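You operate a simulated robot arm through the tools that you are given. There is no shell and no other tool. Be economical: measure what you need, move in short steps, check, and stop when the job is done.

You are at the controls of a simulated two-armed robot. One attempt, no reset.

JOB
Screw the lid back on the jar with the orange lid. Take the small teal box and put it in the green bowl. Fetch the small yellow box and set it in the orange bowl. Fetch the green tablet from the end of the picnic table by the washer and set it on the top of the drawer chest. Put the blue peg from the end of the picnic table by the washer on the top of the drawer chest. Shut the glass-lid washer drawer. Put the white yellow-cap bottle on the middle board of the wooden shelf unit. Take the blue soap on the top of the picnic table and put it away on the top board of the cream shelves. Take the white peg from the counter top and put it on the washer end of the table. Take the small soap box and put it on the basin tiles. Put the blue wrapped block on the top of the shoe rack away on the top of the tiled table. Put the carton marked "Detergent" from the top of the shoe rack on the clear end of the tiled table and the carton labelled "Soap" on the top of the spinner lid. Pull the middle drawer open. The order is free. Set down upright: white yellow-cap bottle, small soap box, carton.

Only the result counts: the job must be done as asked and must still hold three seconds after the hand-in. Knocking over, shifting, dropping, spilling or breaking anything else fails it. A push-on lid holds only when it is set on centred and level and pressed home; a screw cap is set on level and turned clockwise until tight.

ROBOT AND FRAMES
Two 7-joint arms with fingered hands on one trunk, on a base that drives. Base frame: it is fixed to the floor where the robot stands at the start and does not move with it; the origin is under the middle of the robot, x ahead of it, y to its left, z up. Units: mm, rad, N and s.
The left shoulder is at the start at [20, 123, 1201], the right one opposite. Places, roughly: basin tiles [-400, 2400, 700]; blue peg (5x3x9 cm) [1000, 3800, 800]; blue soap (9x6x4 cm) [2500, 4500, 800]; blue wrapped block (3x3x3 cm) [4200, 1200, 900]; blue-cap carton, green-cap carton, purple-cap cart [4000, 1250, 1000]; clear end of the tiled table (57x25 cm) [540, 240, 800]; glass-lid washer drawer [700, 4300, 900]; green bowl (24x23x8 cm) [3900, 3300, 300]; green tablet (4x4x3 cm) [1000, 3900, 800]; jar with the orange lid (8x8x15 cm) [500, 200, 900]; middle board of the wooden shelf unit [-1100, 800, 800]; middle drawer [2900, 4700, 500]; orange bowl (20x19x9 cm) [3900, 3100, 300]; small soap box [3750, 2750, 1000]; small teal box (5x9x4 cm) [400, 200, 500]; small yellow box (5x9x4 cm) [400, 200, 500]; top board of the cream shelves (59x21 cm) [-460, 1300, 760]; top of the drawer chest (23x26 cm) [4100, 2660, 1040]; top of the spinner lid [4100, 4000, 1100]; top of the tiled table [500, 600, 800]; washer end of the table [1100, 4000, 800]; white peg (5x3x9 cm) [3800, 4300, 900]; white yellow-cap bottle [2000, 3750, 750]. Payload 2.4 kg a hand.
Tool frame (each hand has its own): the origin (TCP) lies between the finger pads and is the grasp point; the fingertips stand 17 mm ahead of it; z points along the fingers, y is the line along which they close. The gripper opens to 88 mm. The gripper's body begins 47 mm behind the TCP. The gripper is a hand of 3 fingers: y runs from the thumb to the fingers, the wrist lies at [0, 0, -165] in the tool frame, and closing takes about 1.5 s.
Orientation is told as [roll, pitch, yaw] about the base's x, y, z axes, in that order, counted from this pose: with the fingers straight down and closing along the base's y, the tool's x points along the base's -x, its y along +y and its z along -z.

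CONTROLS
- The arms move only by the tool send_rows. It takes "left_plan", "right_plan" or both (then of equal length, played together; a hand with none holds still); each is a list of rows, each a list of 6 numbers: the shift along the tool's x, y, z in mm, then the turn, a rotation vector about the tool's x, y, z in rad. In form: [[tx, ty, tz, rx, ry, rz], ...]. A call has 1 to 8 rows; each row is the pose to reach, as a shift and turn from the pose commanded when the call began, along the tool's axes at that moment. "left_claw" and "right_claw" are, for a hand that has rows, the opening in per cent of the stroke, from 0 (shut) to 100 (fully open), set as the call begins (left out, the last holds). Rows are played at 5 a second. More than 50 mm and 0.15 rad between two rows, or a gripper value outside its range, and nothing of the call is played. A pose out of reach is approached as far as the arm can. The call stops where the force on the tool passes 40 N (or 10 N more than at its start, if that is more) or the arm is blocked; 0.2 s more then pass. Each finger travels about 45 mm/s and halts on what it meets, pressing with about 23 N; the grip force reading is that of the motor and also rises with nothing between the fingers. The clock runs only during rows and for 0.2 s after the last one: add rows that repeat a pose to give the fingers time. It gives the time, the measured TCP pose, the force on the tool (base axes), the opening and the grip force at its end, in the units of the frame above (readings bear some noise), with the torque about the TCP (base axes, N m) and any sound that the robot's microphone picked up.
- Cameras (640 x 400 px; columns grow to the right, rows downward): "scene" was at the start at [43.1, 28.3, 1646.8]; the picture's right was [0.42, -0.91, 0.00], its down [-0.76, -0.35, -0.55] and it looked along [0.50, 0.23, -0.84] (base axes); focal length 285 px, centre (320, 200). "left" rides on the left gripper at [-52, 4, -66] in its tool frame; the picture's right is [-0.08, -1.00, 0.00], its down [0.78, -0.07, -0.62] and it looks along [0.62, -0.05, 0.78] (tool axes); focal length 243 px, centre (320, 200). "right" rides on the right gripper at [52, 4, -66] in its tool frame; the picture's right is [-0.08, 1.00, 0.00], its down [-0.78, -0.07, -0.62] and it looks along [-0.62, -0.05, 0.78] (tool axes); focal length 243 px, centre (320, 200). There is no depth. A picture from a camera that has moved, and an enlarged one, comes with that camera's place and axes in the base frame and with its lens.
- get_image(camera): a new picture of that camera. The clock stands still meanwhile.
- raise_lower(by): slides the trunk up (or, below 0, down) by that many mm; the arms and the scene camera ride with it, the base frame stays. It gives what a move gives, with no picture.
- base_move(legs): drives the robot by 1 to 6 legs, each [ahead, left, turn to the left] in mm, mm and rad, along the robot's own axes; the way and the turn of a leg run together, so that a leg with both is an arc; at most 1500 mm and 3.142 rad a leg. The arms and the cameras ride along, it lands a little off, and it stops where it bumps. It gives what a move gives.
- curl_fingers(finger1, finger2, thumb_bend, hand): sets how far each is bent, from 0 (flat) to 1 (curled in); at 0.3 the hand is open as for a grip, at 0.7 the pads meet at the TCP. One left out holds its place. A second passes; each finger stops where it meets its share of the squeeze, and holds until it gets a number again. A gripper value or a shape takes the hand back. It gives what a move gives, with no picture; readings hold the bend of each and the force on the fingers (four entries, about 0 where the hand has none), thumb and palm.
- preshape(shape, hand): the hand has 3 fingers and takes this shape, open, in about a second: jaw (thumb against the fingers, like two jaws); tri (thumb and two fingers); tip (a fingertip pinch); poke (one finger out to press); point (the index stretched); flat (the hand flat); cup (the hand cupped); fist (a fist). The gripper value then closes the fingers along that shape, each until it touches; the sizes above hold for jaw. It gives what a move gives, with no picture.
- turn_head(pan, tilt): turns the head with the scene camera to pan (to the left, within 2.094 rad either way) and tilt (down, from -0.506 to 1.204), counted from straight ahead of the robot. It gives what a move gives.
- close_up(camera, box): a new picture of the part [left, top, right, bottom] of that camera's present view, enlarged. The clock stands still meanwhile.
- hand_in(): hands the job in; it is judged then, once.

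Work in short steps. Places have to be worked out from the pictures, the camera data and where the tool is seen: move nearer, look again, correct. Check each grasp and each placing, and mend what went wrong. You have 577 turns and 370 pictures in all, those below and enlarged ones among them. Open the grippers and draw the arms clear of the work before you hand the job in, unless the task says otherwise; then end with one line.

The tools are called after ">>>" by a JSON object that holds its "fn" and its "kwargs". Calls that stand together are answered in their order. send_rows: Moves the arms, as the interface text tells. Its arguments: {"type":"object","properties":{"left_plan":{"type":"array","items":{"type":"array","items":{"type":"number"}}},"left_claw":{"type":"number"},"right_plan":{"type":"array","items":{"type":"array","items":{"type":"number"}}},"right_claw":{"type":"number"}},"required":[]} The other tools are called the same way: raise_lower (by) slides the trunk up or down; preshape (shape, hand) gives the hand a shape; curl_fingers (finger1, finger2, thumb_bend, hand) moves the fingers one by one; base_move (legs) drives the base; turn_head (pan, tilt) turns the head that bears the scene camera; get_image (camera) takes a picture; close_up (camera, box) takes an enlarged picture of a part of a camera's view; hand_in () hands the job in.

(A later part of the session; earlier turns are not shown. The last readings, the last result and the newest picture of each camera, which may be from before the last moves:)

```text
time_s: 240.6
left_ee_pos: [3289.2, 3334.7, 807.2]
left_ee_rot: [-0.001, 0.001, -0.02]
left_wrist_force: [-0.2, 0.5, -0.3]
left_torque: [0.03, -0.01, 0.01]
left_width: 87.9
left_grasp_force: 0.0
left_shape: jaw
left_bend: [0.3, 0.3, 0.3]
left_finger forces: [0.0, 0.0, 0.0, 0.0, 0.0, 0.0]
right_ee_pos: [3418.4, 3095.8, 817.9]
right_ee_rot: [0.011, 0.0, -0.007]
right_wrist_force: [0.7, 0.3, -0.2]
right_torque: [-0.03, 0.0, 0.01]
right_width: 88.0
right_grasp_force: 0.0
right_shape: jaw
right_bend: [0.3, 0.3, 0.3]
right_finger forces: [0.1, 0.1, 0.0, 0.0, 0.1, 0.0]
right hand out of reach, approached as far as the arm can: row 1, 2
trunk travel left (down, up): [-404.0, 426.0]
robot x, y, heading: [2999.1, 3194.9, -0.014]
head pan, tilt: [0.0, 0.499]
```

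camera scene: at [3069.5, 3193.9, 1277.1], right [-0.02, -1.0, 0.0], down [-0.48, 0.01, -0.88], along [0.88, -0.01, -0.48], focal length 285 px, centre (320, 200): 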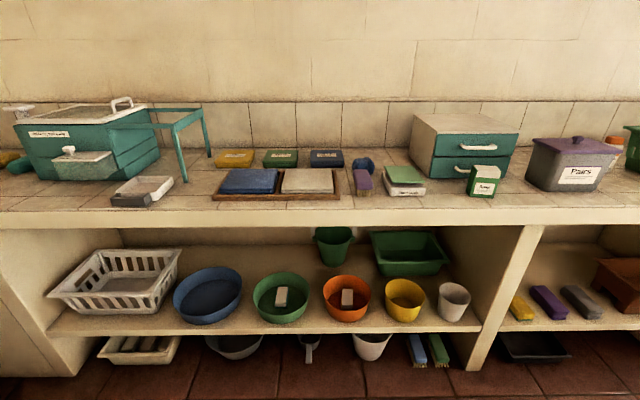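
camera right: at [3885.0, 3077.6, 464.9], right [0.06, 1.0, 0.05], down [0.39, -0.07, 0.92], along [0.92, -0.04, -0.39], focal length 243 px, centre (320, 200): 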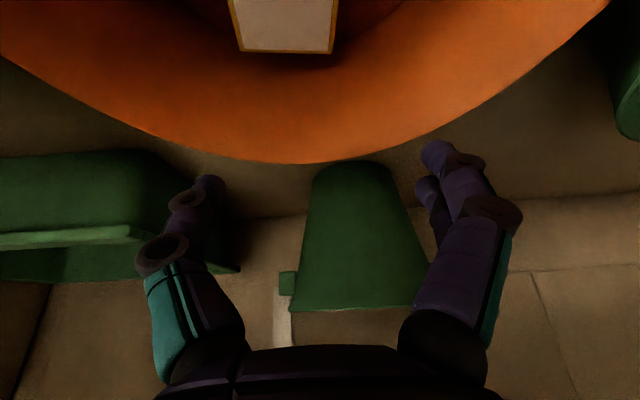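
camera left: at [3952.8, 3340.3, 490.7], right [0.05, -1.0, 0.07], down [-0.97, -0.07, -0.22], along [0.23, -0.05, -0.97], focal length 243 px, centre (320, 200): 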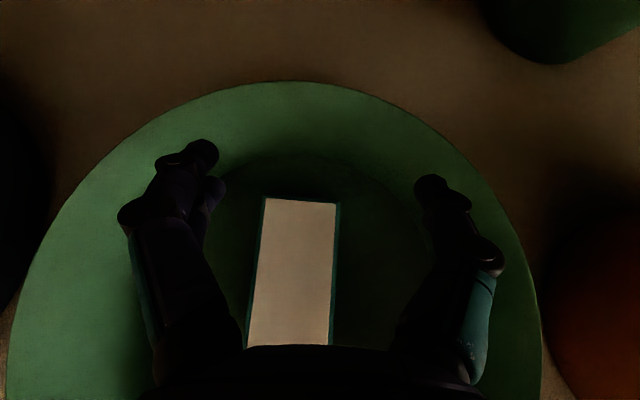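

>>> {"fn": "send_rows", "kwargs": {"left_plan": [[0, 0, -45, 0, 0, 0], [0, 0, -90, 0, 0, 0], [0, 0, -135, 0, 0, 0], [0, 0, -180, 0, 0, 0], [0, 0, -225, 0, 0, 0], [0, 0, -250, 0, 0, 0]], "right_plan": [[0, 0, -45, 0, 0, 0], [0, 0, -90, 0, 0, 0], [0, 0, -135, 0, 0, 0], [0, 0, -180, 0, 0, 0], [0, 0, -210, 0, 0, 0], [0, 0, -220, 0, 0, 0]]}}

>>> {"fn": "turn_head", "kwargs": {"pan": 0.4, "tilt": 0.4}}

>>> {"fn": "get_image", "kwargs": {"camera": "scene"}}

```text
time_s: 242.0
left_ee_pos: [3286.5, 3335.5, 1058.7]
left_ee_rot: [0.001, 0.0, -0.022]
left_wrist_force: [-0.9, -0.5, -1.0]
left_torque: [0.01, 0.0, 0.01]
left_width: 88.3
left_grasp_force: 0.1
left_shape: jaw
left_bend: [0.3, 0.3, 0.3]
left_finger forces: [0.0, 0.0, 0.0, 0.0, 0.1, 0.0]
right_ee_pos: [3469.2, 3103.1, 1034.8]
right_ee_rot: [0.012, 0.0, -0.006]
right_wrist_force: [0.4, -0.5, 0.1]
right_torque: [0.01, -0.01, 0.0]
right_width: 88.1
right_grasp_force: 0.1
right_shape: jaw
right_bend: [0.3, 0.3, 0.3]
right_finger forces: [0.1, 0.0, 0.1, 0.0, 0.0, 0.0]
right hand out of reach, approached as far as the arm can: row 1, 2, 3, 4, 5, 6
trunk travel left (down, up): [-404.0, 426.0]
robot x, y, heading: [2999.5, 3196.9, -0.02]
head pan, tilt: [0.0, 0.499]
```

```text
time_s: 242.8
left_ee_pos: [3287.9, 3336.3, 1059.3]
left_ee_rot: [0.001, 0.001, -0.021]
left_wrist_force: [-0.6, 0.1, 0.9]
left_torque: [0.02, 0.01, -0.05]
left_width: 88.1
left_grasp_force: 0.1
left_shape: jaw
left_bend: [0.3, 0.3, 0.3]
left_finger forces: [0.0, 0.0, 0.0, 0.1, 0.1, 0.0]
right_ee_pos: [3467.9, 3103.3, 1033.6]
right_ee_rot: [0.012, 0.0, -0.006]
right_wrist_force: [0.0, 0.5, -0.4]
right_torque: [-0.01, -0.01, -0.02]
right_width: 87.5
right_grasp_force: 0.1
right_shape: jaw
right_bend: [0.3, 0.3, 0.3]
right_finger forces: [0.0, 0.0, 0.1, 0.1, 0.0, 0.1]
trunk travel left (down, up): [-404.0, 426.0]
robot x, y, heading: [2997.2, 3193.6, -0.018]
head pan, tilt: [0.4, 0.4]
```

```text
229 pictures are left
camera scene: at [3064.6, 3230.0, 1686.3], right [0.37, -0.93, 0.0], down [-0.36, -0.15, -0.92], along [0.85, 0.34, -0.39], focal length 285 px, centre (320, 200)
```

scene: 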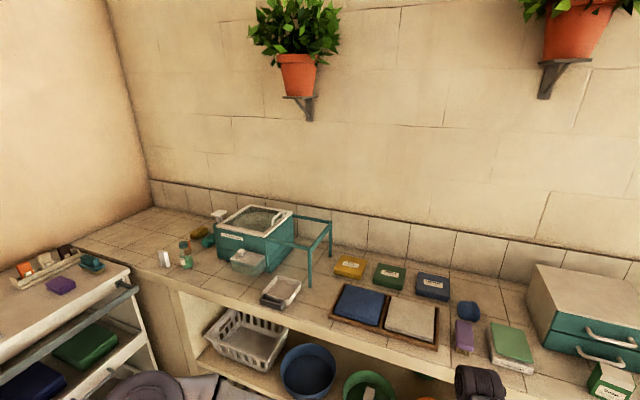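

The right arm got stuck short of its command. I re-sync its command to where it is, then swing it out to the right side.

>>> {"fn": "send_rows", "kwargs": {"right_plan": [[-45, 8, 20, 0, 0, 0], [-90, 16, 40, 0, 0, 0], [-130, 24, 60, 0, 0, 0], [-170, 30, 75, 0, 0, 0], [-170, -10, 75, 0, 0, 0], [-160, -50, 70, 0, 0, 0], [-140, -90, 60, 0, 0, 0], [-120, -125, 60, 0, 0, 0]]}}

>>> {"fn": "get_image", "kwargs": {"camera": "right"}}

>>> {"fn": "close_up", "kwargs": {"camera": "scene", "box": [130, 190, 330, 315]}}

```text
time_s: 244.6
left_ee_pos: [3287.2, 3334.8, 1059.1]
left_ee_rot: [0.0, 0.001, -0.019]
left_wrist_force: [0.7, -0.2, -0.7]
left_torque: [-0.03, -0.01, -0.04]
left_width: 88.1
left_grasp_force: 0.0
left_shape: jaw
left_bend: [0.3, 0.3, 0.3]
left_finger forces: [0.1, 0.1, 0.1, 0.0, 0.1, 0.1]
right_ee_pos: [3476.0, 2982.0, 988.3]
right_ee_rot: [0.009, -0.001, -0.006]
right_wrist_force: [0.0, -0.6, -0.4]
right_torque: [-0.05, 0.01, 0.01]
right_width: 87.9
right_grasp_force: 0.1
right_shape: jaw
right_bend: [0.3, 0.3, 0.3]
right_finger forces: [0.1, 0.0, 0.1, 0.1, 0.0, 0.0]
right hand out of reach, approached as far as the arm can: row 1, 2, 3, 4, 5, 6, 7, 8
trunk travel left (down, up): [-404.0, 426.0]
robot x, y, heading: [2997.9, 3195.1, -0.012]
head pan, tilt: [0.4, 0.4]
```

```text
228 pictures are left
camera right: at [3422.9, 2986.8, 1055.0], right [0.09, 1.0, 0.01], down [0.78, -0.08, 0.62], along [0.62, -0.05, -0.78], focal length 243 px, centre (320, 200)
```

right: 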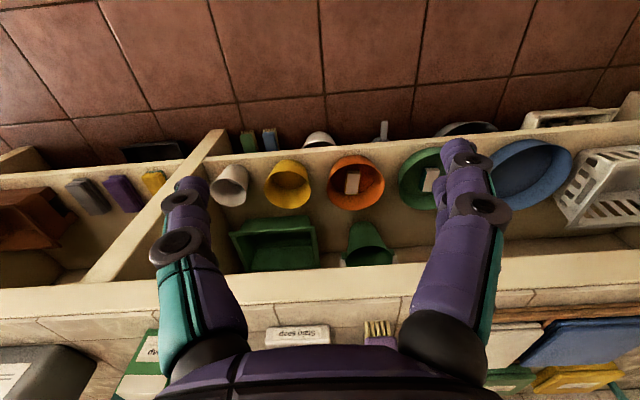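

```text
3.20 times, centred on (230, 252) of scene
camera zoom: at [3064.4, 3228.8, 1686.4], right [0.38, -0.93, 0.0], down [-0.36, -0.15, -0.92], along [0.85, 0.35, -0.39], focal length 912 px, centre (608, 32)
```

zoom: 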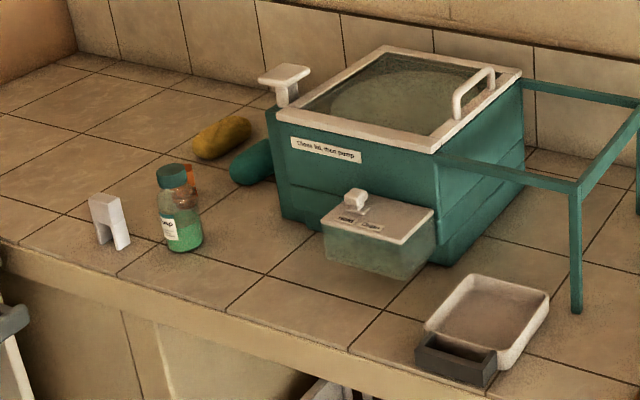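

White peg ≈ (3793,4294). I check the right arm's posture.

>>> {"fn": "turn_head", "kwargs": {"pan": -0.5, "tilt": 1.0}}

>>> {"fn": "get_image", "kwargs": {"camera": "scene"}}

```text
time_s: 245.8
left_ee_pos: [3287.4, 3335.1, 1059.4]
left_ee_rot: [0.0, 0.0, -0.019]
left_wrist_force: [-0.5, 0.9, -0.9]
left_torque: [0.0, 0.01, 0.0]
left_width: 87.7
left_grasp_force: 0.0
left_shape: jaw
left_bend: [0.3, 0.3, 0.3]
left_finger forces: [0.0, 0.1, 0.0, 0.0, 0.0, 0.0]
right_ee_pos: [3476.2, 2984.6, 988.6]
right_ee_rot: [0.012, 0.001, -0.006]
right_wrist_force: [0.2, 0.1, -0.1]
right_torque: [-0.01, 0.01, 0.02]
right_width: 88.0
right_grasp_force: 0.1
right_shape: jaw
right_bend: [0.3, 0.3, 0.3]
right_finger forces: [0.0, 0.0, 0.0, 0.0, 0.0, 0.0]
trunk travel left (down, up): [-404.0, 426.0]
robot x, y, heading: [3000.4, 3197.2, -0.015]
head pan, tilt: [-0.499, 1.0]
```

```text
226 pictures are left
camera scene: at [3039.4, 3161.0, 1636.1], right [-0.49, -0.87, 0.0], down [-0.73, 0.41, -0.54], along [0.47, -0.27, -0.84], focal length 285 px, centre (320, 200)
```

scene: 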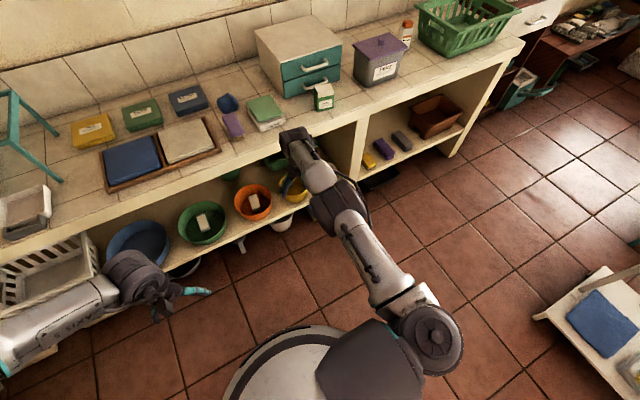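

The right arm is stretched straight and stuck. I tilt the hand forward and pull back in that orientation, which retracted fine earlier.

>>> {"fn": "send_rows", "kwargs": {"right_plan": [[-25, 13, 27, 0, 0, 0], [-50, 26, 54, 0, -0.13, 0], [-79, 40, 81, 0, -0.26, 0], [-79, 40, 90, 0, -0.39, 0], [-79, 40, 100, 0, -0.52, 0], [-79, 40, 110, 0, -0.65, 0], [-79, 40, 115, 0, -0.78, 0], [-79, 40, 120, 0, -0.9, 0]]}}

>>> {"fn": "send_rows", "kwargs": {"right_plan": [[25, 0, -31, 0, 0, 0], [50, 0, -62, 0, 0, 0], [75, 0, -93, 0, 0, 0], [100, 0, -125, 0, 0, 0], [125, 0, -156, 0, 0, 0], [125, 0, -156, 0, 0, 0]]}}

```text
time_s: 247.6
left_ee_pos: [3288.1, 3335.2, 1059.7]
left_ee_rot: [-0.001, 0.001, -0.02]
left_wrist_force: [0.3, -0.2, -0.2]
left_torque: [-0.01, 0.01, 0.01]
left_width: 88.0
left_grasp_force: 0.0
left_shape: jaw
left_bend: [0.3, 0.3, 0.3]
left_finger forces: [0.1, 0.0, 0.0, 0.0, 0.1, 0.0]
right_ee_pos: [3552.3, 3026.3, 868.2]
right_ee_rot: [0.017, -0.903, -0.019]
right_wrist_force: [0.9, -0.8, -0.2]
right_torque: [0.04, 0.0, 0.01]
right_width: 88.0
right_grasp_force: 0.0
right_shape: jaw
right_bend: [0.3, 0.3, 0.3]
right_finger forces: [0.0, 0.0, 0.1, 0.1, 0.1, 0.0]
right hand out of reach, approached as far as the arm can: row 1, 2, 3, 4, 5, 6, 7, 8
trunk travel left (down, up): [-404.0, 426.0]
robot x, y, heading: [3000.0, 3198.5, -0.017]
head pan, tilt: [-0.499, 1.0]
```

```text
time_s: 249.0
left_ee_pos: [3287.8, 3335.5, 1058.6]
left_ee_rot: [0.0, 0.0, -0.021]
left_wrist_force: [0.5, -0.1, -0.5]
left_torque: [0.02, 0.05, 0.02]
left_width: 88.0
left_grasp_force: 0.0
left_shape: jaw
left_bend: [0.3, 0.3, 0.3]
left_finger forces: [0.1, 0.1, 0.0, 0.0, 0.1, 0.1]
right_ee_pos: [3353.7, 3028.4, 867.5]
right_ee_rot: [0.018, -0.9, -0.02]
right_wrist_force: [0.1, -0.2, -0.9]
right_torque: [0.02, -0.01, 0.01]
right_width: 87.9
right_grasp_force: 0.1
right_shape: jaw
right_bend: [0.3, 0.3, 0.3]
right_finger forces: [0.0, 0.1, 0.1, 0.0, 0.1, 0.0]
trunk travel left (down, up): [-404.0, 426.0]
robot x, y, heading: [2999.1, 3195.9, -0.016]
head pan, tilt: [-0.499, 1.0]
```

In reach again. Untilt while lifting to a neutral pose.

>>> {"fn": "send_rows", "kwargs": {"right_plan": [[-15, -10, -24, 0, 0.128, 0], [-31, -20, -48, 0, 0.256, 0], [-47, -29, -72, 0, 0.385, 0], [-62, -39, -96, 0, 0.513, 0], [-78, -49, -120, 0, 0.642, 0], [-93, -58, -144, 0, 0.77, 0], [-109, -68, -168, 0, 0.9, 0], [-109, -68, -168, 0, 0.9, 0]]}}

>>> {"fn": "base_move", "kwargs": {"legs": [[0, 0, 0.016], [0, 950, 0]]}}

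>>> {"fn": "turn_head", "kwargs": {"pan": 0.2, "tilt": 0.6}}

>>> {"fn": "get_image", "kwargs": {"camera": "scene"}}

```text
time_s: 250.8
left_ee_pos: [3288.1, 3336.2, 1059.8]
left_ee_rot: [0.001, 0.0, -0.018]
left_wrist_force: [-0.6, 0.1, -0.7]
left_torque: [0.02, -0.02, 0.01]
left_width: 88.2
left_grasp_force: 0.1
left_shape: jaw
left_bend: [0.3, 0.3, 0.3]
left_finger forces: [0.1, 0.1, 0.1, 0.0, 0.0, 0.0]
right_ee_pos: [3290.6, 2959.4, 1055.4]
right_ee_rot: [0.009, -0.001, -0.003]
right_wrist_force: [-0.5, -0.1, 0.6]
right_torque: [-0.02, 0.03, -0.02]
right_width: 88.0
right_grasp_force: 0.0
right_shape: jaw
right_bend: [0.3, 0.3, 0.3]
right_finger forces: [0.0, 0.0, 0.0, 0.0, 0.1, 0.0]
trunk travel left (down, up): [-404.0, 426.0]
robot x, y, heading: [2999.5, 3196.3, -0.014]
head pan, tilt: [-0.499, 1.0]
```

```text
time_s: 256.2
left_ee_pos: [3292.5, 4305.7, 1059.2]
left_ee_rot: [-0.001, -0.001, -0.016]
left_wrist_force: [-0.1, 0.1, -0.1]
left_torque: [-0.03, 0.01, 0.0]
left_width: 88.1
left_grasp_force: 0.2
left_shape: jaw
left_bend: [0.3, 0.3, 0.3]
left_finger forces: [0.0, 0.0, 0.1, 0.0, 0.1, 0.0]
right_ee_pos: [3297.7, 3930.1, 1053.9]
right_ee_rot: [0.012, -0.001, -0.003]
right_wrist_force: [-0.3, 0.3, 0.2]
right_torque: [-0.01, -0.01, 0.03]
right_width: 87.9
right_grasp_force: 0.1
right_shape: jaw
right_bend: [0.3, 0.3, 0.3]
right_finger forces: [0.0, 0.0, 0.1, 0.0, 0.0, 0.1]
trunk travel left (down, up): [-404.0, 426.0]
robot x, y, heading: [3004.4, 4167.3, -0.014]
head pan, tilt: [-0.499, 1.0]
```

```text
time_s: 257.3
left_ee_pos: [3292.3, 4306.4, 1059.4]
left_ee_rot: [0.0, 0.0, -0.015]
left_wrist_force: [0.6, 0.1, -0.2]
left_torque: [0.04, -0.02, 0.01]
left_width: 87.8
left_grasp_force: 0.0
left_shape: jaw
left_bend: [0.3, 0.3, 0.3]
left_finger forces: [0.1, 0.0, 0.0, 0.0, 0.0, 0.1]
right_ee_pos: [3295.9, 3928.7, 1056.4]
right_ee_rot: [0.011, -0.001, -0.001]
right_wrist_force: [0.1, 0.6, 0.5]
right_torque: [0.01, 0.0, 0.03]
right_width: 87.7
right_grasp_force: 0.0
right_shape: jaw
right_bend: [0.3, 0.3, 0.3]
right_finger forces: [0.0, 0.0, 0.0, 0.1, 0.0, 0.0]
trunk travel left (down, up): [-404.0, 426.0]
robot x, y, heading: [3005.2, 4162.1, -0.011]
head pan, tilt: [0.201, 0.6]
```

```text
225 pictures are left
camera scene: at [3070.5, 4180.7, 1668.1], right [0.19, -0.98, 0.0], down [-0.56, -0.11, -0.82], along [0.81, 0.15, -0.57], focal length 285 px, centre (320, 200)
```

scene: 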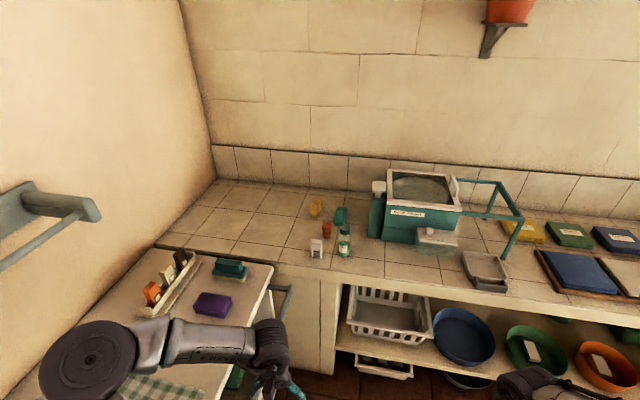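

Peg ≈ (3800,4310). Drive forward 420 mm toward the counter.

>>> {"fn": "base_move", "kwargs": {"legs": [[420, 0, 0.01]]}}

>>> {"fn": "get_image", "kwargs": {"camera": "left"}}

>>> {"fn": "get_image", "kwargs": {"camera": "scene"}}

```text
time_s: 259.9
left_ee_pos: [3712.1, 4304.8, 1057.7]
left_ee_rot: [0.0, 0.001, -0.009]
left_wrist_force: [0.3, -0.2, -0.4]
left_torque: [0.0, -0.04, 0.03]
left_width: 88.0
left_grasp_force: 0.0
left_shape: jaw
left_bend: [0.3, 0.3, 0.3]
left_finger forces: [0.0, 0.0, 0.1, 0.1, 0.0, 0.0]
right_ee_pos: [3718.4, 3927.7, 1054.4]
right_ee_rot: [0.012, -0.001, 0.007]
right_wrist_force: [-0.4, -0.7, 0.0]
right_torque: [0.0, 0.0, 0.0]
right_width: 88.1
right_grasp_force: 0.1
right_shape: jaw
right_bend: [0.3, 0.3, 0.3]
right_finger forces: [0.0, 0.1, 0.0, 0.0, 0.1, 0.0]
trunk travel left (down, up): [-404.0, 426.0]
robot x, y, heading: [3422.8, 4163.2, -0.004]
head pan, tilt: [0.201, 0.6]
```

```text
224 pictures are left
camera left: at [3763.4, 4308.6, 1125.3], right [0.08, -1.0, 0.0], down [-0.78, -0.06, 0.62], along [-0.62, -0.05, -0.78], focal length 243 px, centre (320, 200)
```

left: 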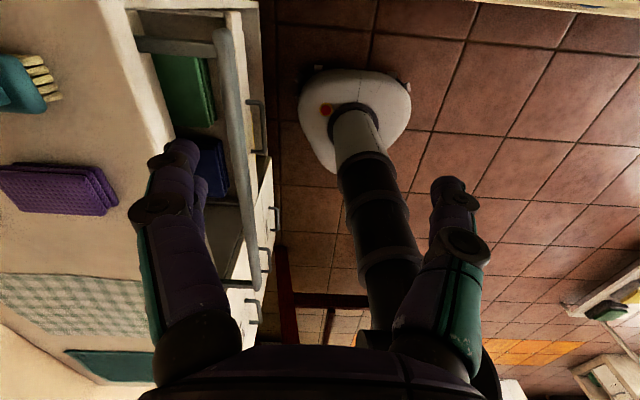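

```text
223 pictures are left
camera scene: at [3491.8, 4178.1, 1668.0], right [0.2, -0.98, 0.0], down [-0.55, -0.11, -0.82], along [0.81, 0.16, -0.57], focal length 285 px, centre (320, 200)
```

scene: 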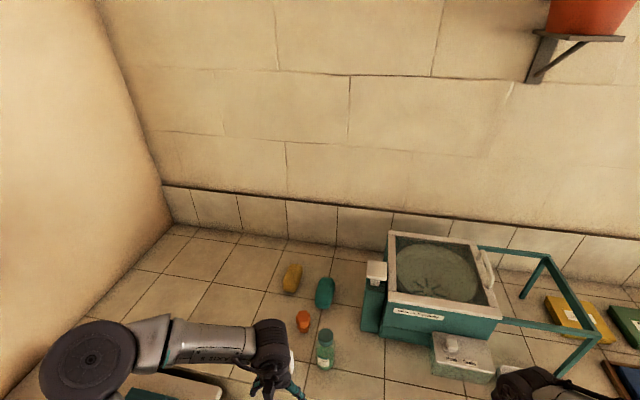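

>>> {"fn": "turn_head", "kwargs": {"pan": 0.3, "tilt": 0.95}}

>>> {"fn": "get_image", "kwargs": {"camera": "scene"}}

```text
time_s: 260.7
left_ee_pos: [3711.9, 4305.7, 1058.2]
left_ee_rot: [-0.001, 0.001, -0.007]
left_wrist_force: [-0.3, 0.0, 0.9]
left_torque: [-0.02, -0.02, 0.01]
left_width: 87.6
left_grasp_force: 0.0
left_shape: jaw
left_bend: [0.3, 0.3, 0.3]
left_finger forces: [0.0, 0.0, 0.0, 0.0, 0.1, 0.0]
right_ee_pos: [3719.4, 3928.4, 1055.8]
right_ee_rot: [0.011, 0.001, 0.006]
right_wrist_force: [-0.8, 0.0, -0.2]
right_torque: [0.0, -0.01, 0.02]
right_width: 87.9
right_grasp_force: 0.1
right_shape: jaw
right_bend: [0.3, 0.3, 0.3]
right_finger forces: [0.1, 0.0, 0.0, 0.1, 0.0, 0.0]
trunk travel left (down, up): [-404.0, 426.0]
robot x, y, heading: [3422.3, 4159.4, 0.0]
head pan, tilt: [0.3, 0.949]
```

```text
222 pictures are left
camera scene: at [3473.8, 4182.0, 1639.8], right [0.29, -0.96, 0.0], down [-0.78, -0.24, -0.58], along [0.56, 0.17, -0.81], focal length 285 px, centre (320, 200)
```

scene: 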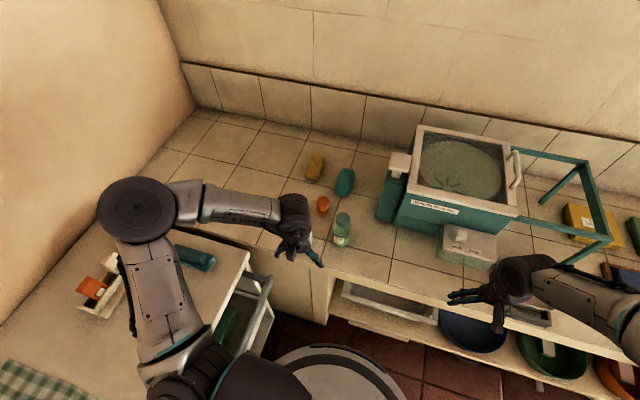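

The left hand hides the peg; draw it back 90 mm and look.

>>> {"fn": "send_rows", "kwargs": {"left_plan": [[45, 0, 0, 0, 0, 0], [90, 20, 0, 0, 0, 0]]}}

>>> {"fn": "close_up", "kwargs": {"camera": "scene", "box": [240, 170, 400, 290]}}

```text
time_s: 261.3
left_ee_pos: [3634.2, 4320.7, 1060.3]
left_ee_rot: [0.001, -0.001, -0.01]
left_wrist_force: [-0.3, -0.1, -0.4]
left_torque: [0.01, -0.01, -0.01]
left_width: 88.1
left_grasp_force: 0.1
left_shape: jaw
left_bend: [0.3, 0.3, 0.3]
left_finger forces: [0.0, 0.1, 0.1, 0.1, 0.1, 0.0]
left hand out of reach, approached as far as the arm can: row 2
right_ee_pos: [3718.4, 3930.2, 1055.2]
right_ee_rot: [0.011, 0.001, 0.005]
right_wrist_force: [0.0, -1.2, 0.2]
right_torque: [0.02, 0.02, -0.03]
right_width: 88.1
right_grasp_force: 0.0
right_shape: jaw
right_bend: [0.3, 0.3, 0.3]
right_finger forces: [0.1, 0.1, 0.0, 0.0, 0.1, 0.0]
trunk travel left (down, up): [-404.0, 426.0]
robot x, y, heading: [3427.0, 4163.5, -0.006]
head pan, tilt: [0.3, 0.949]
```

```text
3.33 times, centred on (320, 230) of scene
camera zoom: at [3473.6, 4182.6, 1639.7], right [0.29, -0.96, 0.0], down [-0.78, -0.24, -0.58], along [0.56, 0.17, -0.81], focal length 950 px, centre (320, 100)
```

zoom: 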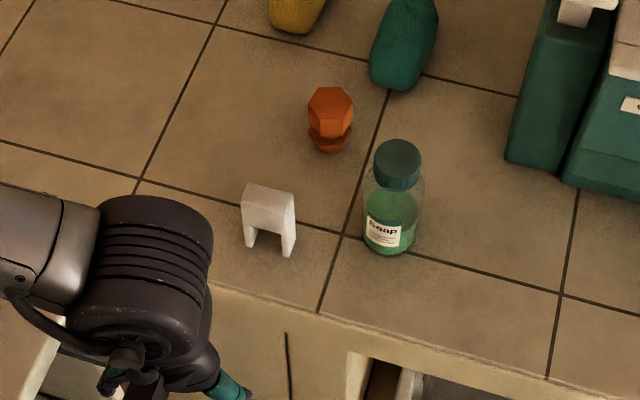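

Peg centre ≈ (3815,4327), 5 cm width along y, top z≈1003. Drive 45 mm closer and move the left hand above it.

>>> {"fn": "base_move", "kwargs": {"legs": [[45, 0, 0.005]]}}

>>> {"fn": "send_rows", "kwargs": {"left_plan": [[-30, -3, 0, 0, 0, 0], [-70, -6, 0, 0, 0, 0], [-110, -10, 0, 0, 0, 0], [-148, -14, 0, 0, 0, 0], [-148, -14, 0, 0, 0, 0]]}}

>>> {"fn": "get_image", "kwargs": {"camera": "left"}}

>>> {"fn": "get_image", "kwargs": {"camera": "scene"}}

```text
time_s: 262.2
left_ee_pos: [3677.6, 4320.4, 1060.7]
left_ee_rot: [-0.001, 0.003, -0.003]
left_wrist_force: [0.5, 0.4, 0.1]
left_torque: [-0.01, 0.0, -0.03]
left_width: 87.9
left_grasp_force: 0.0
left_shape: jaw
left_bend: [0.3, 0.3, 0.3]
left_finger forces: [0.0, 0.0, 0.0, 0.0, 0.1, 0.0]
right_ee_pos: [3766.0, 3930.3, 1055.0]
right_ee_rot: [0.011, 0.0, 0.013]
right_wrist_force: [0.5, -0.8, 0.3]
right_torque: [0.0, 0.01, 0.02]
right_width: 88.1
right_grasp_force: 0.0
right_shape: jaw
right_bend: [0.3, 0.3, 0.3]
right_finger forces: [0.0, 0.1, 0.0, 0.0, 0.0, 0.1]
trunk travel left (down, up): [-404.0, 426.0]
robot x, y, heading: [3469.9, 4161.3, -0.001]
head pan, tilt: [0.3, 0.949]
```

```text
time_s: 263.4
left_ee_pos: [3825.8, 4305.8, 1059.9]
left_ee_rot: [0.0, 0.001, -0.002]
left_wrist_force: [-0.1, 0.3, 0.0]
left_torque: [-0.01, 0.01, 0.01]
left_width: 88.2
left_grasp_force: 0.0
left_shape: jaw
left_bend: [0.3, 0.3, 0.3]
left_finger forces: [0.0, 0.0, 0.0, 0.0, 0.1, 0.0]
right_ee_pos: [3764.5, 3929.7, 1057.2]
right_ee_rot: [0.011, 0.0, 0.011]
right_wrist_force: [0.0, -0.1, 1.1]
right_torque: [0.01, -0.02, -0.01]
right_width: 88.1
right_grasp_force: 0.1
right_shape: jaw
right_bend: [0.3, 0.3, 0.3]
right_finger forces: [0.1, 0.0, 0.0, 0.0, 0.0, 0.1]
trunk travel left (down, up): [-404.0, 426.0]
robot x, y, heading: [3468.3, 4160.4, 0.008]
head pan, tilt: [0.3, 0.949]
```

```text
220 pictures are left
camera left: at [3877.1, 4310.0, 1127.2], right [0.08, -1.0, 0.0], down [-0.78, -0.06, 0.62], along [-0.62, -0.05, -0.78], focal length 243 px, centre (320, 200)
```

left: 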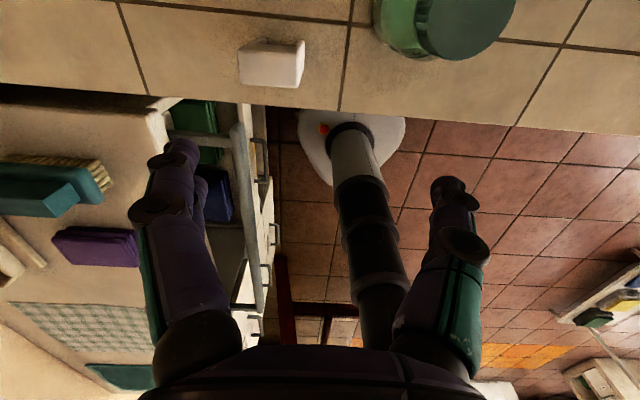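

```text
219 pictures are left
camera scene: at [3517.7, 4182.4, 1639.7], right [0.3, -0.95, 0.0], down [-0.78, -0.24, -0.58], along [0.56, 0.17, -0.81], focal length 285 px, centre (320, 200)
```

scene: 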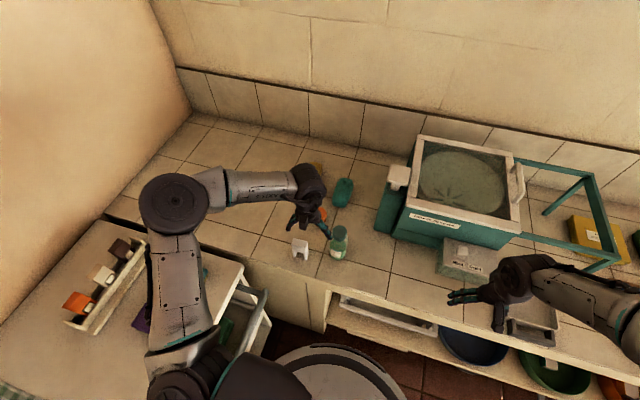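

Triangulating both views: peg centre ≈ (3842,4342,918), so the counter top is z≈870. Move over and partly down.

>>> {"fn": "send_rows", "kwargs": {"left_plan": [[-16, 36, 0, 0, 0, 0], [-16, 36, 40, 0, 0, 0], [-16, 36, 70, 0, 0, 0], [-16, 36, 70, 0, 0, 0]]}}

>>> {"fn": "get_image", "kwargs": {"camera": "left"}}

```text
time_s: 264.4
left_ee_pos: [3842.9, 4341.0, 990.7]
left_ee_rot: [0.001, 0.0, -0.004]
left_wrist_force: [0.7, 0.3, 0.3]
left_torque: [0.01, 0.01, 0.01]
left_width: 88.0
left_grasp_force: 0.1
left_shape: jaw
left_bend: [0.3, 0.3, 0.3]
left_finger forces: [0.1, 0.0, 0.0, 0.1, 0.0, 0.0]
right_ee_pos: [3765.1, 3930.0, 1055.6]
right_ee_rot: [0.01, 0.001, 0.011]
right_wrist_force: [-0.5, -0.5, 0.5]
right_torque: [-0.04, 0.05, -0.02]
right_width: 87.9
right_grasp_force: 0.1
right_shape: jaw
right_bend: [0.3, 0.3, 0.3]
right_finger forces: [0.0, 0.1, 0.0, 0.0, 0.0, 0.1]
trunk travel left (down, up): [-404.0, 426.0]
robot x, y, heading: [3465.6, 4160.5, 0.002]
head pan, tilt: [0.3, 0.949]
```

```text
218 pictures are left
camera left: at [3893.5, 4345.9, 1057.5], right [0.08, -1.0, 0.0], down [-0.78, -0.06, 0.62], along [-0.62, -0.05, -0.78], focal length 243 px, centre (320, 200)
```

left: 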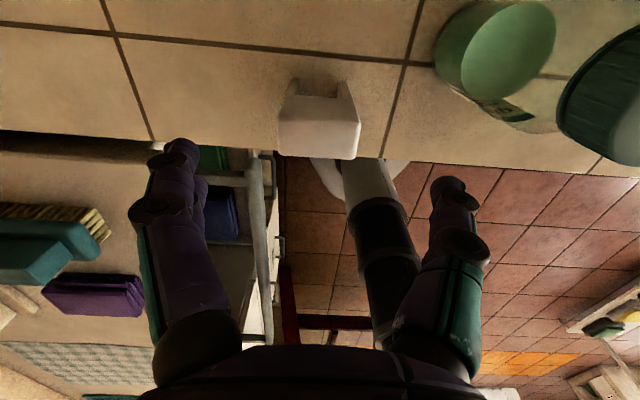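

Descend another 45 mm, easing x by −8.

>>> {"fn": "send_rows", "kwargs": {"left_plan": [[8, 0, 25, 0, 0, 0], [8, 0, 45, 0, 0, 0], [8, 0, 45, 0, 0, 0]]}}

>>> {"fn": "get_image", "kwargs": {"camera": "left"}}

```text
time_s: 265.2
left_ee_pos: [3835.0, 4341.9, 945.4]
left_ee_rot: [0.0, 0.0, -0.003]
left_wrist_force: [0.0, -0.1, 0.4]
left_torque: [0.0, -0.02, -0.02]
left_width: 87.9
left_grasp_force: 0.1
left_shape: jaw
left_bend: [0.3, 0.3, 0.3]
left_finger forces: [0.0, 0.1, 0.0, 0.0, 0.0, 0.0]
right_ee_pos: [3764.4, 3931.0, 1055.8]
right_ee_rot: [0.009, 0.0, 0.014]
right_wrist_force: [-1.1, 0.3, 0.6]
right_torque: [-0.03, 0.01, 0.01]
right_width: 88.1
right_grasp_force: 0.1
right_shape: jaw
right_bend: [0.3, 0.3, 0.3]
right_finger forces: [0.0, 0.0, 0.1, 0.0, 0.1, 0.0]
trunk travel left (down, up): [-404.0, 426.0]
robot x, y, heading: [3469.0, 4161.9, -0.0]
head pan, tilt: [0.3, 0.949]
```

```text
217 pictures are left
camera left: at [3885.2, 4346.6, 1012.3], right [0.08, -1.0, 0.0], down [-0.78, -0.06, 0.62], along [-0.62, -0.05, -0.78], focal length 243 px, centre (320, 200)
```

left: 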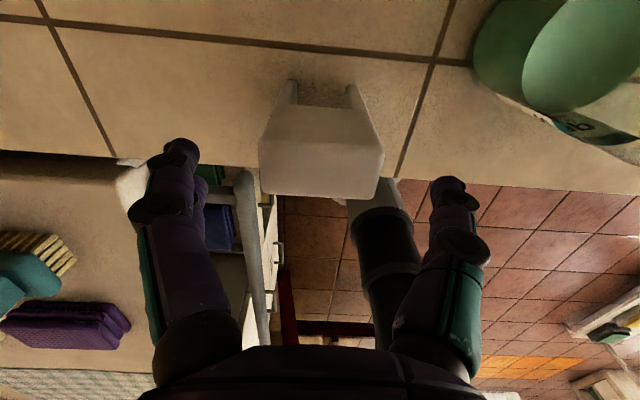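

Peg top ≈ z 925, well centred. Descend 40 and close.

>>> {"fn": "send_rows", "kwargs": {"left_plan": [[2, 0, 20, 0, 0, 0], [2, 0, 40, 0, 0, 0], [2, 0, 40, 0, 0, 0]]}}

>>> {"fn": "send_rows", "kwargs": {"left_plan": [[0, 0, 0, 0, 0, 0], [0, 0, 0, 0, 0, 0], [0, 0, 0, 0, 0, 0], [0, 0, 0, 0, 0, 0], [0, 0, 0, 0, 0, 0]], "left_claw": 30}}

>>> {"fn": "get_image", "kwargs": {"camera": "left"}}

```text
time_s: 266.0
left_ee_pos: [3831.5, 4342.8, 904.9]
left_ee_rot: [0.0, 0.001, -0.003]
left_wrist_force: [0.1, -0.6, -0.5]
left_torque: [-0.01, -0.01, -0.01]
left_width: 87.9
left_grasp_force: 0.0
left_shape: jaw
left_bend: [0.3, 0.3, 0.3]
left_finger forces: [0.0, 0.1, 0.1, 0.0, 0.2, 0.1]
right_ee_pos: [3764.2, 3930.0, 1055.6]
right_ee_rot: [0.01, 0.0, 0.012]
right_wrist_force: [-0.2, 0.0, 1.0]
right_torque: [0.01, -0.01, 0.01]
right_width: 88.0
right_grasp_force: 0.1
right_shape: jaw
right_bend: [0.3, 0.3, 0.3]
right_finger forces: [0.0, 0.0, 0.0, 0.0, 0.0, 0.0]
trunk travel left (down, up): [-404.0, 426.0]
robot x, y, heading: [3473.5, 4162.7, -0.004]
head pan, tilt: [0.3, 0.949]
```

```text
time_s: 267.2
left_ee_pos: [3832.6, 4342.5, 904.9]
left_ee_rot: [0.0, -0.002, -0.003]
left_wrist_force: [0.3, -0.5, 0.4]
left_torque: [0.02, 0.0, 0.02]
left_width: 25.8
left_grasp_force: 2.2
left_shape: jaw
left_bend: [0.73, 0.59, 0.7]
left_finger forces: [1.5, 0.0, 0.0, 0.0, 1.7, 0.0]
right_ee_pos: [3763.5, 3928.4, 1055.8]
right_ee_rot: [0.011, 0.001, 0.013]
right_wrist_force: [0.3, -0.5, 0.1]
right_torque: [0.03, -0.02, 0.0]
right_width: 87.9
right_grasp_force: 0.0
right_shape: jaw
right_bend: [0.3, 0.3, 0.3]
right_finger forces: [0.1, 0.1, 0.0, 0.0, 0.1, 0.0]
trunk travel left (down, up): [-404.0, 426.0]
robot x, y, heading: [3473.5, 4162.4, 0.001]
head pan, tilt: [0.3, 0.949]
```

```text
216 pictures are left
camera left: at [3883.2, 4346.5, 972.1], right [0.08, -1.0, 0.0], down [-0.78, -0.06, 0.62], along [-0.62, -0.05, -0.78], focal length 243 px, centre (320, 200)
```

left: 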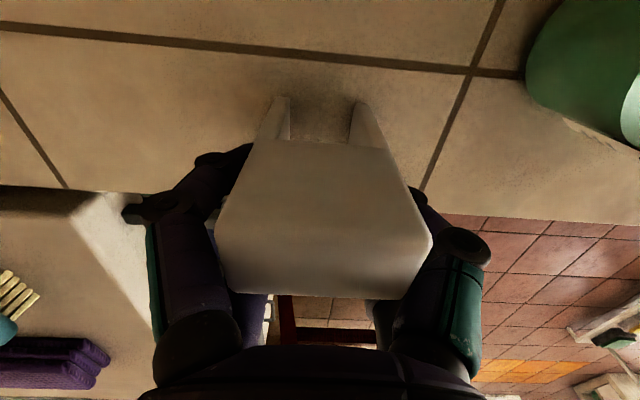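

The fingers reached the commanded 26 mm with little force; close further to grip.

>>> {"fn": "send_rows", "kwargs": {"left_plan": [[0, 0, 0, 0, 0, 0], [0, 0, 0, 0, 0, 0], [0, 0, 0, 0, 0, 0], [0, 0, 0, 0, 0, 0]], "left_claw": 0}}

>>> {"fn": "get_image", "kwargs": {"camera": "left"}}

>>> {"fn": "close_up", "kwargs": {"camera": "scene", "box": [240, 170, 400, 290]}}

```text
time_s: 268.2
left_ee_pos: [3832.7, 4341.7, 905.6]
left_ee_rot: [0.001, 0.001, -0.004]
left_wrist_force: [0.0, -0.4, 1.8]
left_torque: [-0.08, -0.03, 0.0]
left_width: 21.6
left_grasp_force: 22.8
left_shape: jaw
left_bend: [0.73, 0.65, 0.7]
left_finger forces: [17.8, 0.0, 0.0, 0.1, 19.4, 0.1]
right_ee_pos: [3764.6, 3930.4, 1055.0]
right_ee_rot: [0.012, 0.0, 0.013]
right_wrist_force: [0.9, 0.8, -0.3]
right_torque: [0.0, 0.01, 0.02]
right_width: 87.9
right_grasp_force: 0.0
right_shape: jaw
right_bend: [0.3, 0.3, 0.3]
right_finger forces: [0.0, 0.0, 0.1, 0.1, 0.1, 0.0]
trunk travel left (down, up): [-404.0, 426.0]
robot x, y, heading: [3465.6, 4162.1, 0.002]
head pan, tilt: [0.3, 0.949]
```

```text
215 pictures are left
camera left: at [3883.1, 4346.4, 972.2], right [0.08, -1.0, 0.0], down [-0.78, -0.06, 0.62], along [-0.62, -0.05, -0.78], focal length 243 px, centre (320, 200)
```

left: 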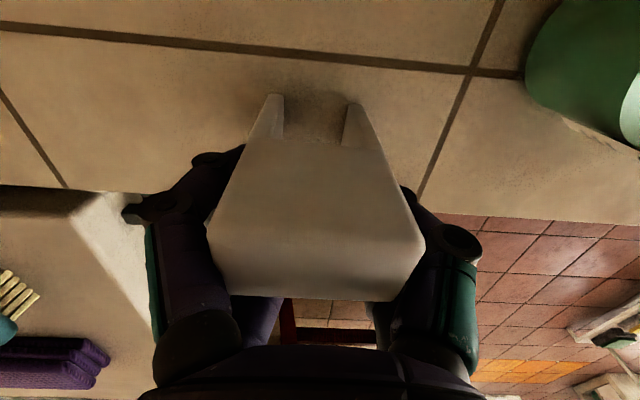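

```text
3.33 times, centred on (320, 230) of scene
camera zoom: at [3517.9, 4182.0, 1639.7], right [0.3, -0.95, 0.0], down [-0.78, -0.24, -0.58], along [0.56, 0.17, -0.81], focal length 950 px, centre (320, 100)
```

zoom: 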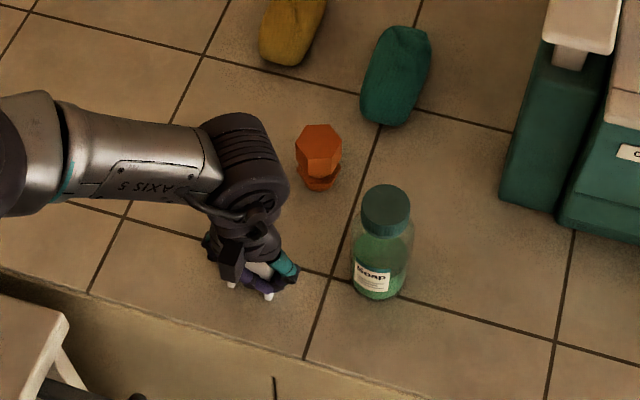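

The peg is ~22–30 mm wide here and gripped at 23 N. Lift it.

>>> {"fn": "send_rows", "kwargs": {"left_plan": [[0, 0, -15, 0, 0, 0], [0, 0, -50, 0, 0, 0], [0, 0, -95, 0, 0, 0], [0, 0, -140, 0, 0, 0], [0, 0, -170, 0, 0, 0]]}}

>>> {"fn": "get_image", "kwargs": {"camera": "left"}}

>>> {"fn": "get_image", "kwargs": {"camera": "scene"}}

```text
time_s: 269.4
left_ee_pos: [3833.5, 4343.0, 1079.1]
left_ee_rot: [0.001, 0.002, -0.004]
left_wrist_force: [-0.2, -0.6, 0.3]
left_torque: [0.01, 0.01, -0.02]
left_width: 21.4
left_grasp_force: 22.8
left_shape: jaw
left_bend: [0.73, 0.65, 0.7]
left_finger forces: [17.3, 0.0, 0.1, 0.0, 18.9, 0.0]
right_ee_pos: [3763.7, 3931.3, 1055.5]
right_ee_rot: [0.011, 0.001, 0.012]
right_wrist_force: [-0.4, -1.1, -0.3]
right_torque: [0.02, 0.0, 0.0]
right_width: 87.9
right_grasp_force: 0.1
right_shape: jaw
right_bend: [0.3, 0.3, 0.3]
right_finger forces: [0.1, 0.0, 0.0, 0.0, 0.0, 0.0]
trunk travel left (down, up): [-404.0, 426.0]
robot x, y, heading: [3466.7, 4164.6, 0.002]
head pan, tilt: [0.3, 0.949]
```

```text
213 pictures are left
camera left: at [3884.8, 4346.6, 1144.3], right [0.08, -1.0, 0.0], down [-0.78, -0.06, 0.62], along [-0.62, -0.05, -0.78], focal length 243 px, centre (320, 200)
```

left: 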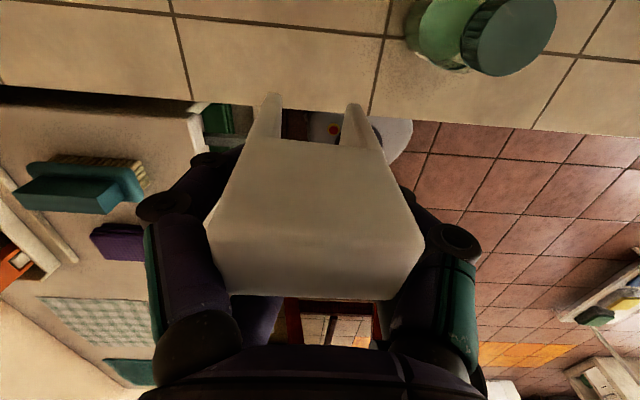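

```text
212 pictures are left
camera scene: at [3517.9, 4182.1, 1639.7], right [0.3, -0.95, 0.0], down [-0.78, -0.24, -0.58], along [0.56, 0.17, -0.81], focal length 285 px, centre (320, 200)
```

scene: 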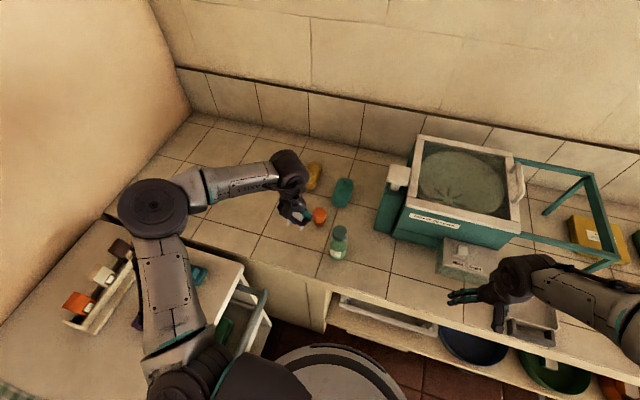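

Peg secured. Next the small soap box: back off, slide right to y≈2935.

>>> {"fn": "base_move", "kwargs": {"legs": [[-250, 0, 0], [0, -1230, 0]]}}

>>> {"fn": "turn_head", "kwargs": {"pan": -0.3, "tilt": 0.7}}

>>> {"fn": "get_image", "kwargs": {"camera": "scene"}}

>>> {"fn": "get_image", "kwargs": {"camera": "right"}}

```text
time_s: 276.9
left_ee_pos: [3583.6, 3138.5, 1076.7]
left_ee_rot: [0.001, 0.001, -0.005]
left_wrist_force: [1.3, 0.1, 0.1]
left_torque: [-0.02, -0.02, 0.0]
left_width: 21.4
left_grasp_force: 23.3
left_shape: jaw
left_bend: [0.73, 0.66, 0.7]
left_finger forces: [17.4, 0.1, 0.0, 0.0, 19.1, 0.1]
right_ee_pos: [3513.2, 2725.4, 1056.1]
right_ee_rot: [0.011, 0.002, 0.009]
right_wrist_force: [-0.4, 0.2, -0.7]
right_torque: [0.01, -0.04, 0.01]
right_width: 87.8
right_grasp_force: 0.0
right_shape: jaw
right_bend: [0.3, 0.3, 0.3]
right_finger forces: [0.0, 0.0, 0.1, 0.0, 0.0, 0.0]
trunk travel left (down, up): [-404.0, 426.0]
robot x, y, heading: [3218.6, 2960.3, 0.001]
head pan, tilt: [0.3, 0.949]
```

```text
time_s: 277.9
left_ee_pos: [3583.3, 3138.2, 1077.9]
left_ee_rot: [0.001, -0.001, -0.002]
left_wrist_force: [0.3, 0.0, -0.5]
left_torque: [-0.01, 0.03, 0.0]
left_width: 21.3
left_grasp_force: 23.0
left_shape: jaw
left_bend: [0.73, 0.66, 0.7]
left_finger forces: [17.4, 0.0, 0.0, 0.0, 19.2, 0.0]
right_ee_pos: [3514.1, 2726.2, 1056.4]
right_ee_rot: [0.01, -0.002, 0.01]
right_wrist_force: [1.1, 0.6, 0.0]
right_torque: [-0.01, 0.01, 0.0]
right_width: 87.8
right_grasp_force: 0.1
right_shape: jaw
right_bend: [0.3, 0.3, 0.3]
right_finger forces: [0.1, 0.0, 0.0, 0.0, 0.1, 0.1]
trunk travel left (down, up): [-404.0, 426.0]
robot x, y, heading: [3215.9, 2956.0, -0.001]
head pan, tilt: [-0.3, 0.7]
```

```text
211 pictures are left
camera scene: at [3279.2, 2931.8, 1659.4], right [-0.29, -0.96, 0.0], down [-0.62, 0.19, -0.76], along [0.73, -0.23, -0.64], focal length 285 px, centre (320, 200)
```

scene: 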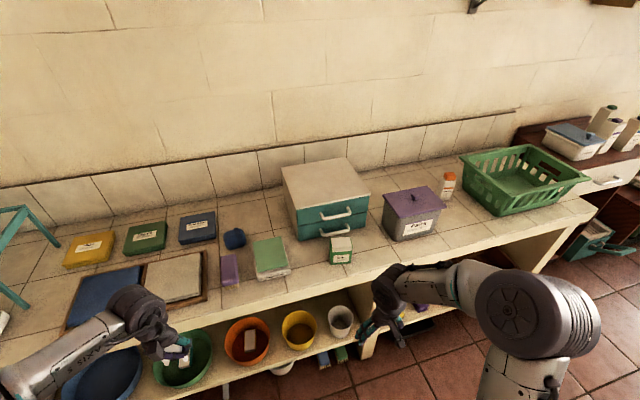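

```text
210 pictures are left
camera right: at [3461.3, 2729.0, 1121.3], right [0.07, 1.0, 0.01], down [0.78, -0.06, 0.62], along [0.62, -0.04, -0.78], focal length 243 px, centre (320, 200)
```

right: 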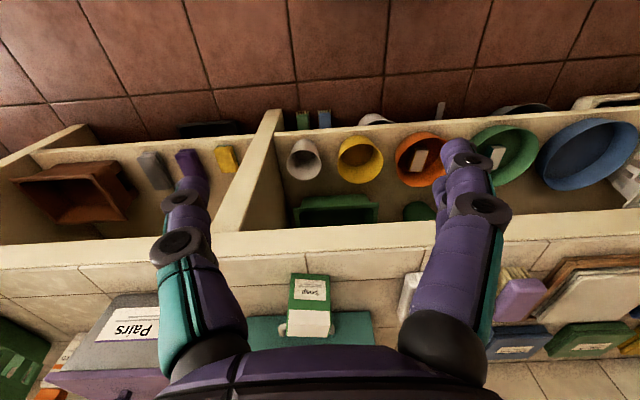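

Soap box ≈ (3847,2682,922). Drive in and align.

>>> {"fn": "base_move", "kwargs": {"legs": [[0, -60, 0], [240, 0, 0]]}}

>>> {"fn": "send_rows", "kwargs": {"right_plan": [[-30, 5, 0, 0, 0, 0], [-60, 10, 0, 0, 0, 0], [-75, 14, 0, 0, 0, 0], [-75, 14, 0, 0, 0, 0]]}}

>>> {"fn": "get_image", "kwargs": {"camera": "right"}}

```text
time_s: 280.3
left_ee_pos: [3826.8, 3077.0, 1077.2]
left_ee_rot: [0.001, 0.001, -0.003]
left_wrist_force: [0.1, -0.1, -0.3]
left_torque: [0.01, -0.01, 0.02]
left_width: 21.2
left_grasp_force: 22.6
left_shape: jaw
left_bend: [0.73, 0.66, 0.7]
left_finger forces: [17.3, 0.1, 0.0, 0.0, 19.2, 0.1]
right_ee_pos: [3757.2, 2664.8, 1055.7]
right_ee_rot: [0.01, 0.001, 0.012]
right_wrist_force: [-0.4, 0.6, -0.3]
right_torque: [0.0, 0.02, 0.04]
right_width: 87.6
right_grasp_force: 0.1
right_shape: jaw
right_bend: [0.3, 0.3, 0.3]
right_finger forces: [0.0, 0.1, 0.0, 0.0, 0.0, 0.1]
trunk travel left (down, up): [-404.0, 426.0]
robot x, y, heading: [3463.4, 2899.0, 0.003]
head pan, tilt: [-0.3, 0.7]
```

```text
time_s: 281.3
left_ee_pos: [3825.1, 3077.5, 1077.5]
left_ee_rot: [0.004, -0.001, -0.003]
left_wrist_force: [-0.4, -0.1, 0.2]
left_torque: [0.01, 0.0, -0.02]
left_width: 21.2
left_grasp_force: 23.5
left_shape: jaw
left_bend: [0.73, 0.66, 0.7]
left_finger forces: [17.4, 0.1, 0.0, 0.0, 19.2, 0.1]
right_ee_pos: [3831.1, 2679.8, 1057.3]
right_ee_rot: [0.011, 0.001, 0.011]
right_wrist_force: [0.1, 0.1, 0.2]
right_torque: [-0.04, 0.02, -0.02]
right_width: 88.3
right_grasp_force: 0.0
right_shape: jaw
right_bend: [0.3, 0.3, 0.3]
right_finger forces: [0.0, 0.0, 0.1, 0.0, 0.0, 0.0]
trunk travel left (down, up): [-404.0, 426.0]
robot x, y, heading: [3461.8, 2900.0, 0.004]
head pan, tilt: [-0.3, 0.7]
```

```text
209 pictures are left
camera right: at [3777.7, 2682.3, 1122.4], right [0.07, 1.0, 0.01], down [0.78, -0.06, 0.62], along [0.62, -0.04, -0.78], focal length 243 px, centre (320, 200)
```

right: 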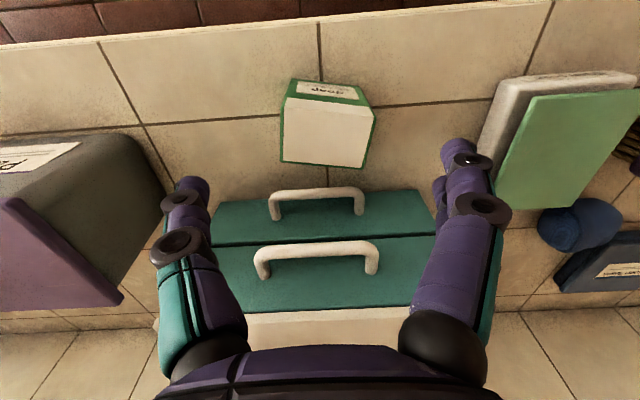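

Box top centre ≈ (3843,2684,970), 58 mm along y. Descend around it.

>>> {"fn": "send_rows", "kwargs": {"right_plan": [[-12, 4, 30, 0, 0, 0], [-12, 4, 60, 0, 0, 0], [-12, 4, 75, 0, 0, 0], [-12, 4, 75, 0, 0, 0]]}}

>>> {"fn": "get_image", "kwargs": {"camera": "right"}}

```text
time_s: 282.3
left_ee_pos: [3825.6, 3077.3, 1077.9]
left_ee_rot: [0.0, 0.0, -0.004]
left_wrist_force: [-0.7, -0.6, -0.3]
left_torque: [-0.02, 0.0, 0.01]
left_width: 21.3
left_grasp_force: 23.2
left_shape: jaw
left_bend: [0.73, 0.66, 0.7]
left_finger forces: [17.4, 0.0, 0.0, 0.0, 19.2, 0.0]
right_ee_pos: [3842.7, 2684.3, 981.7]
right_ee_rot: [0.011, -0.003, 0.012]
right_wrist_force: [-0.6, -0.4, 0.4]
right_torque: [0.0, -0.02, 0.01]
right_width: 87.7
right_grasp_force: 0.2
right_shape: jaw
right_bend: [0.3, 0.3, 0.3]
right_finger forces: [0.0, 0.0, 0.0, 0.1, 0.0, 0.1]
trunk travel left (down, up): [-404.0, 426.0]
robot x, y, heading: [3459.3, 2899.6, 0.002]
head pan, tilt: [-0.3, 0.7]
```

```text
208 pictures are left
camera right: at [3791.4, 2687.0, 1047.3], right [0.07, 1.0, 0.01], down [0.78, -0.06, 0.62], along [0.62, -0.04, -0.78], focal length 243 px, centre (320, 200)
```

right: 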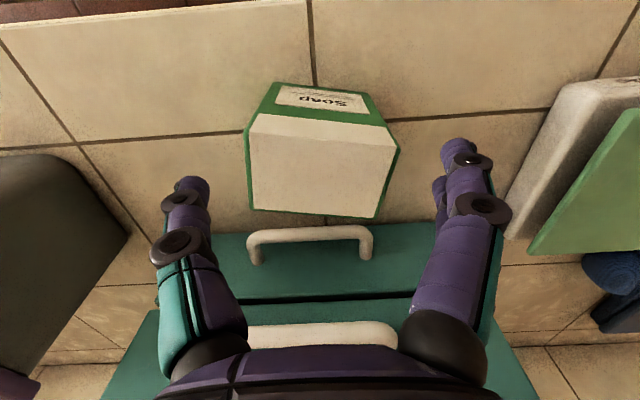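

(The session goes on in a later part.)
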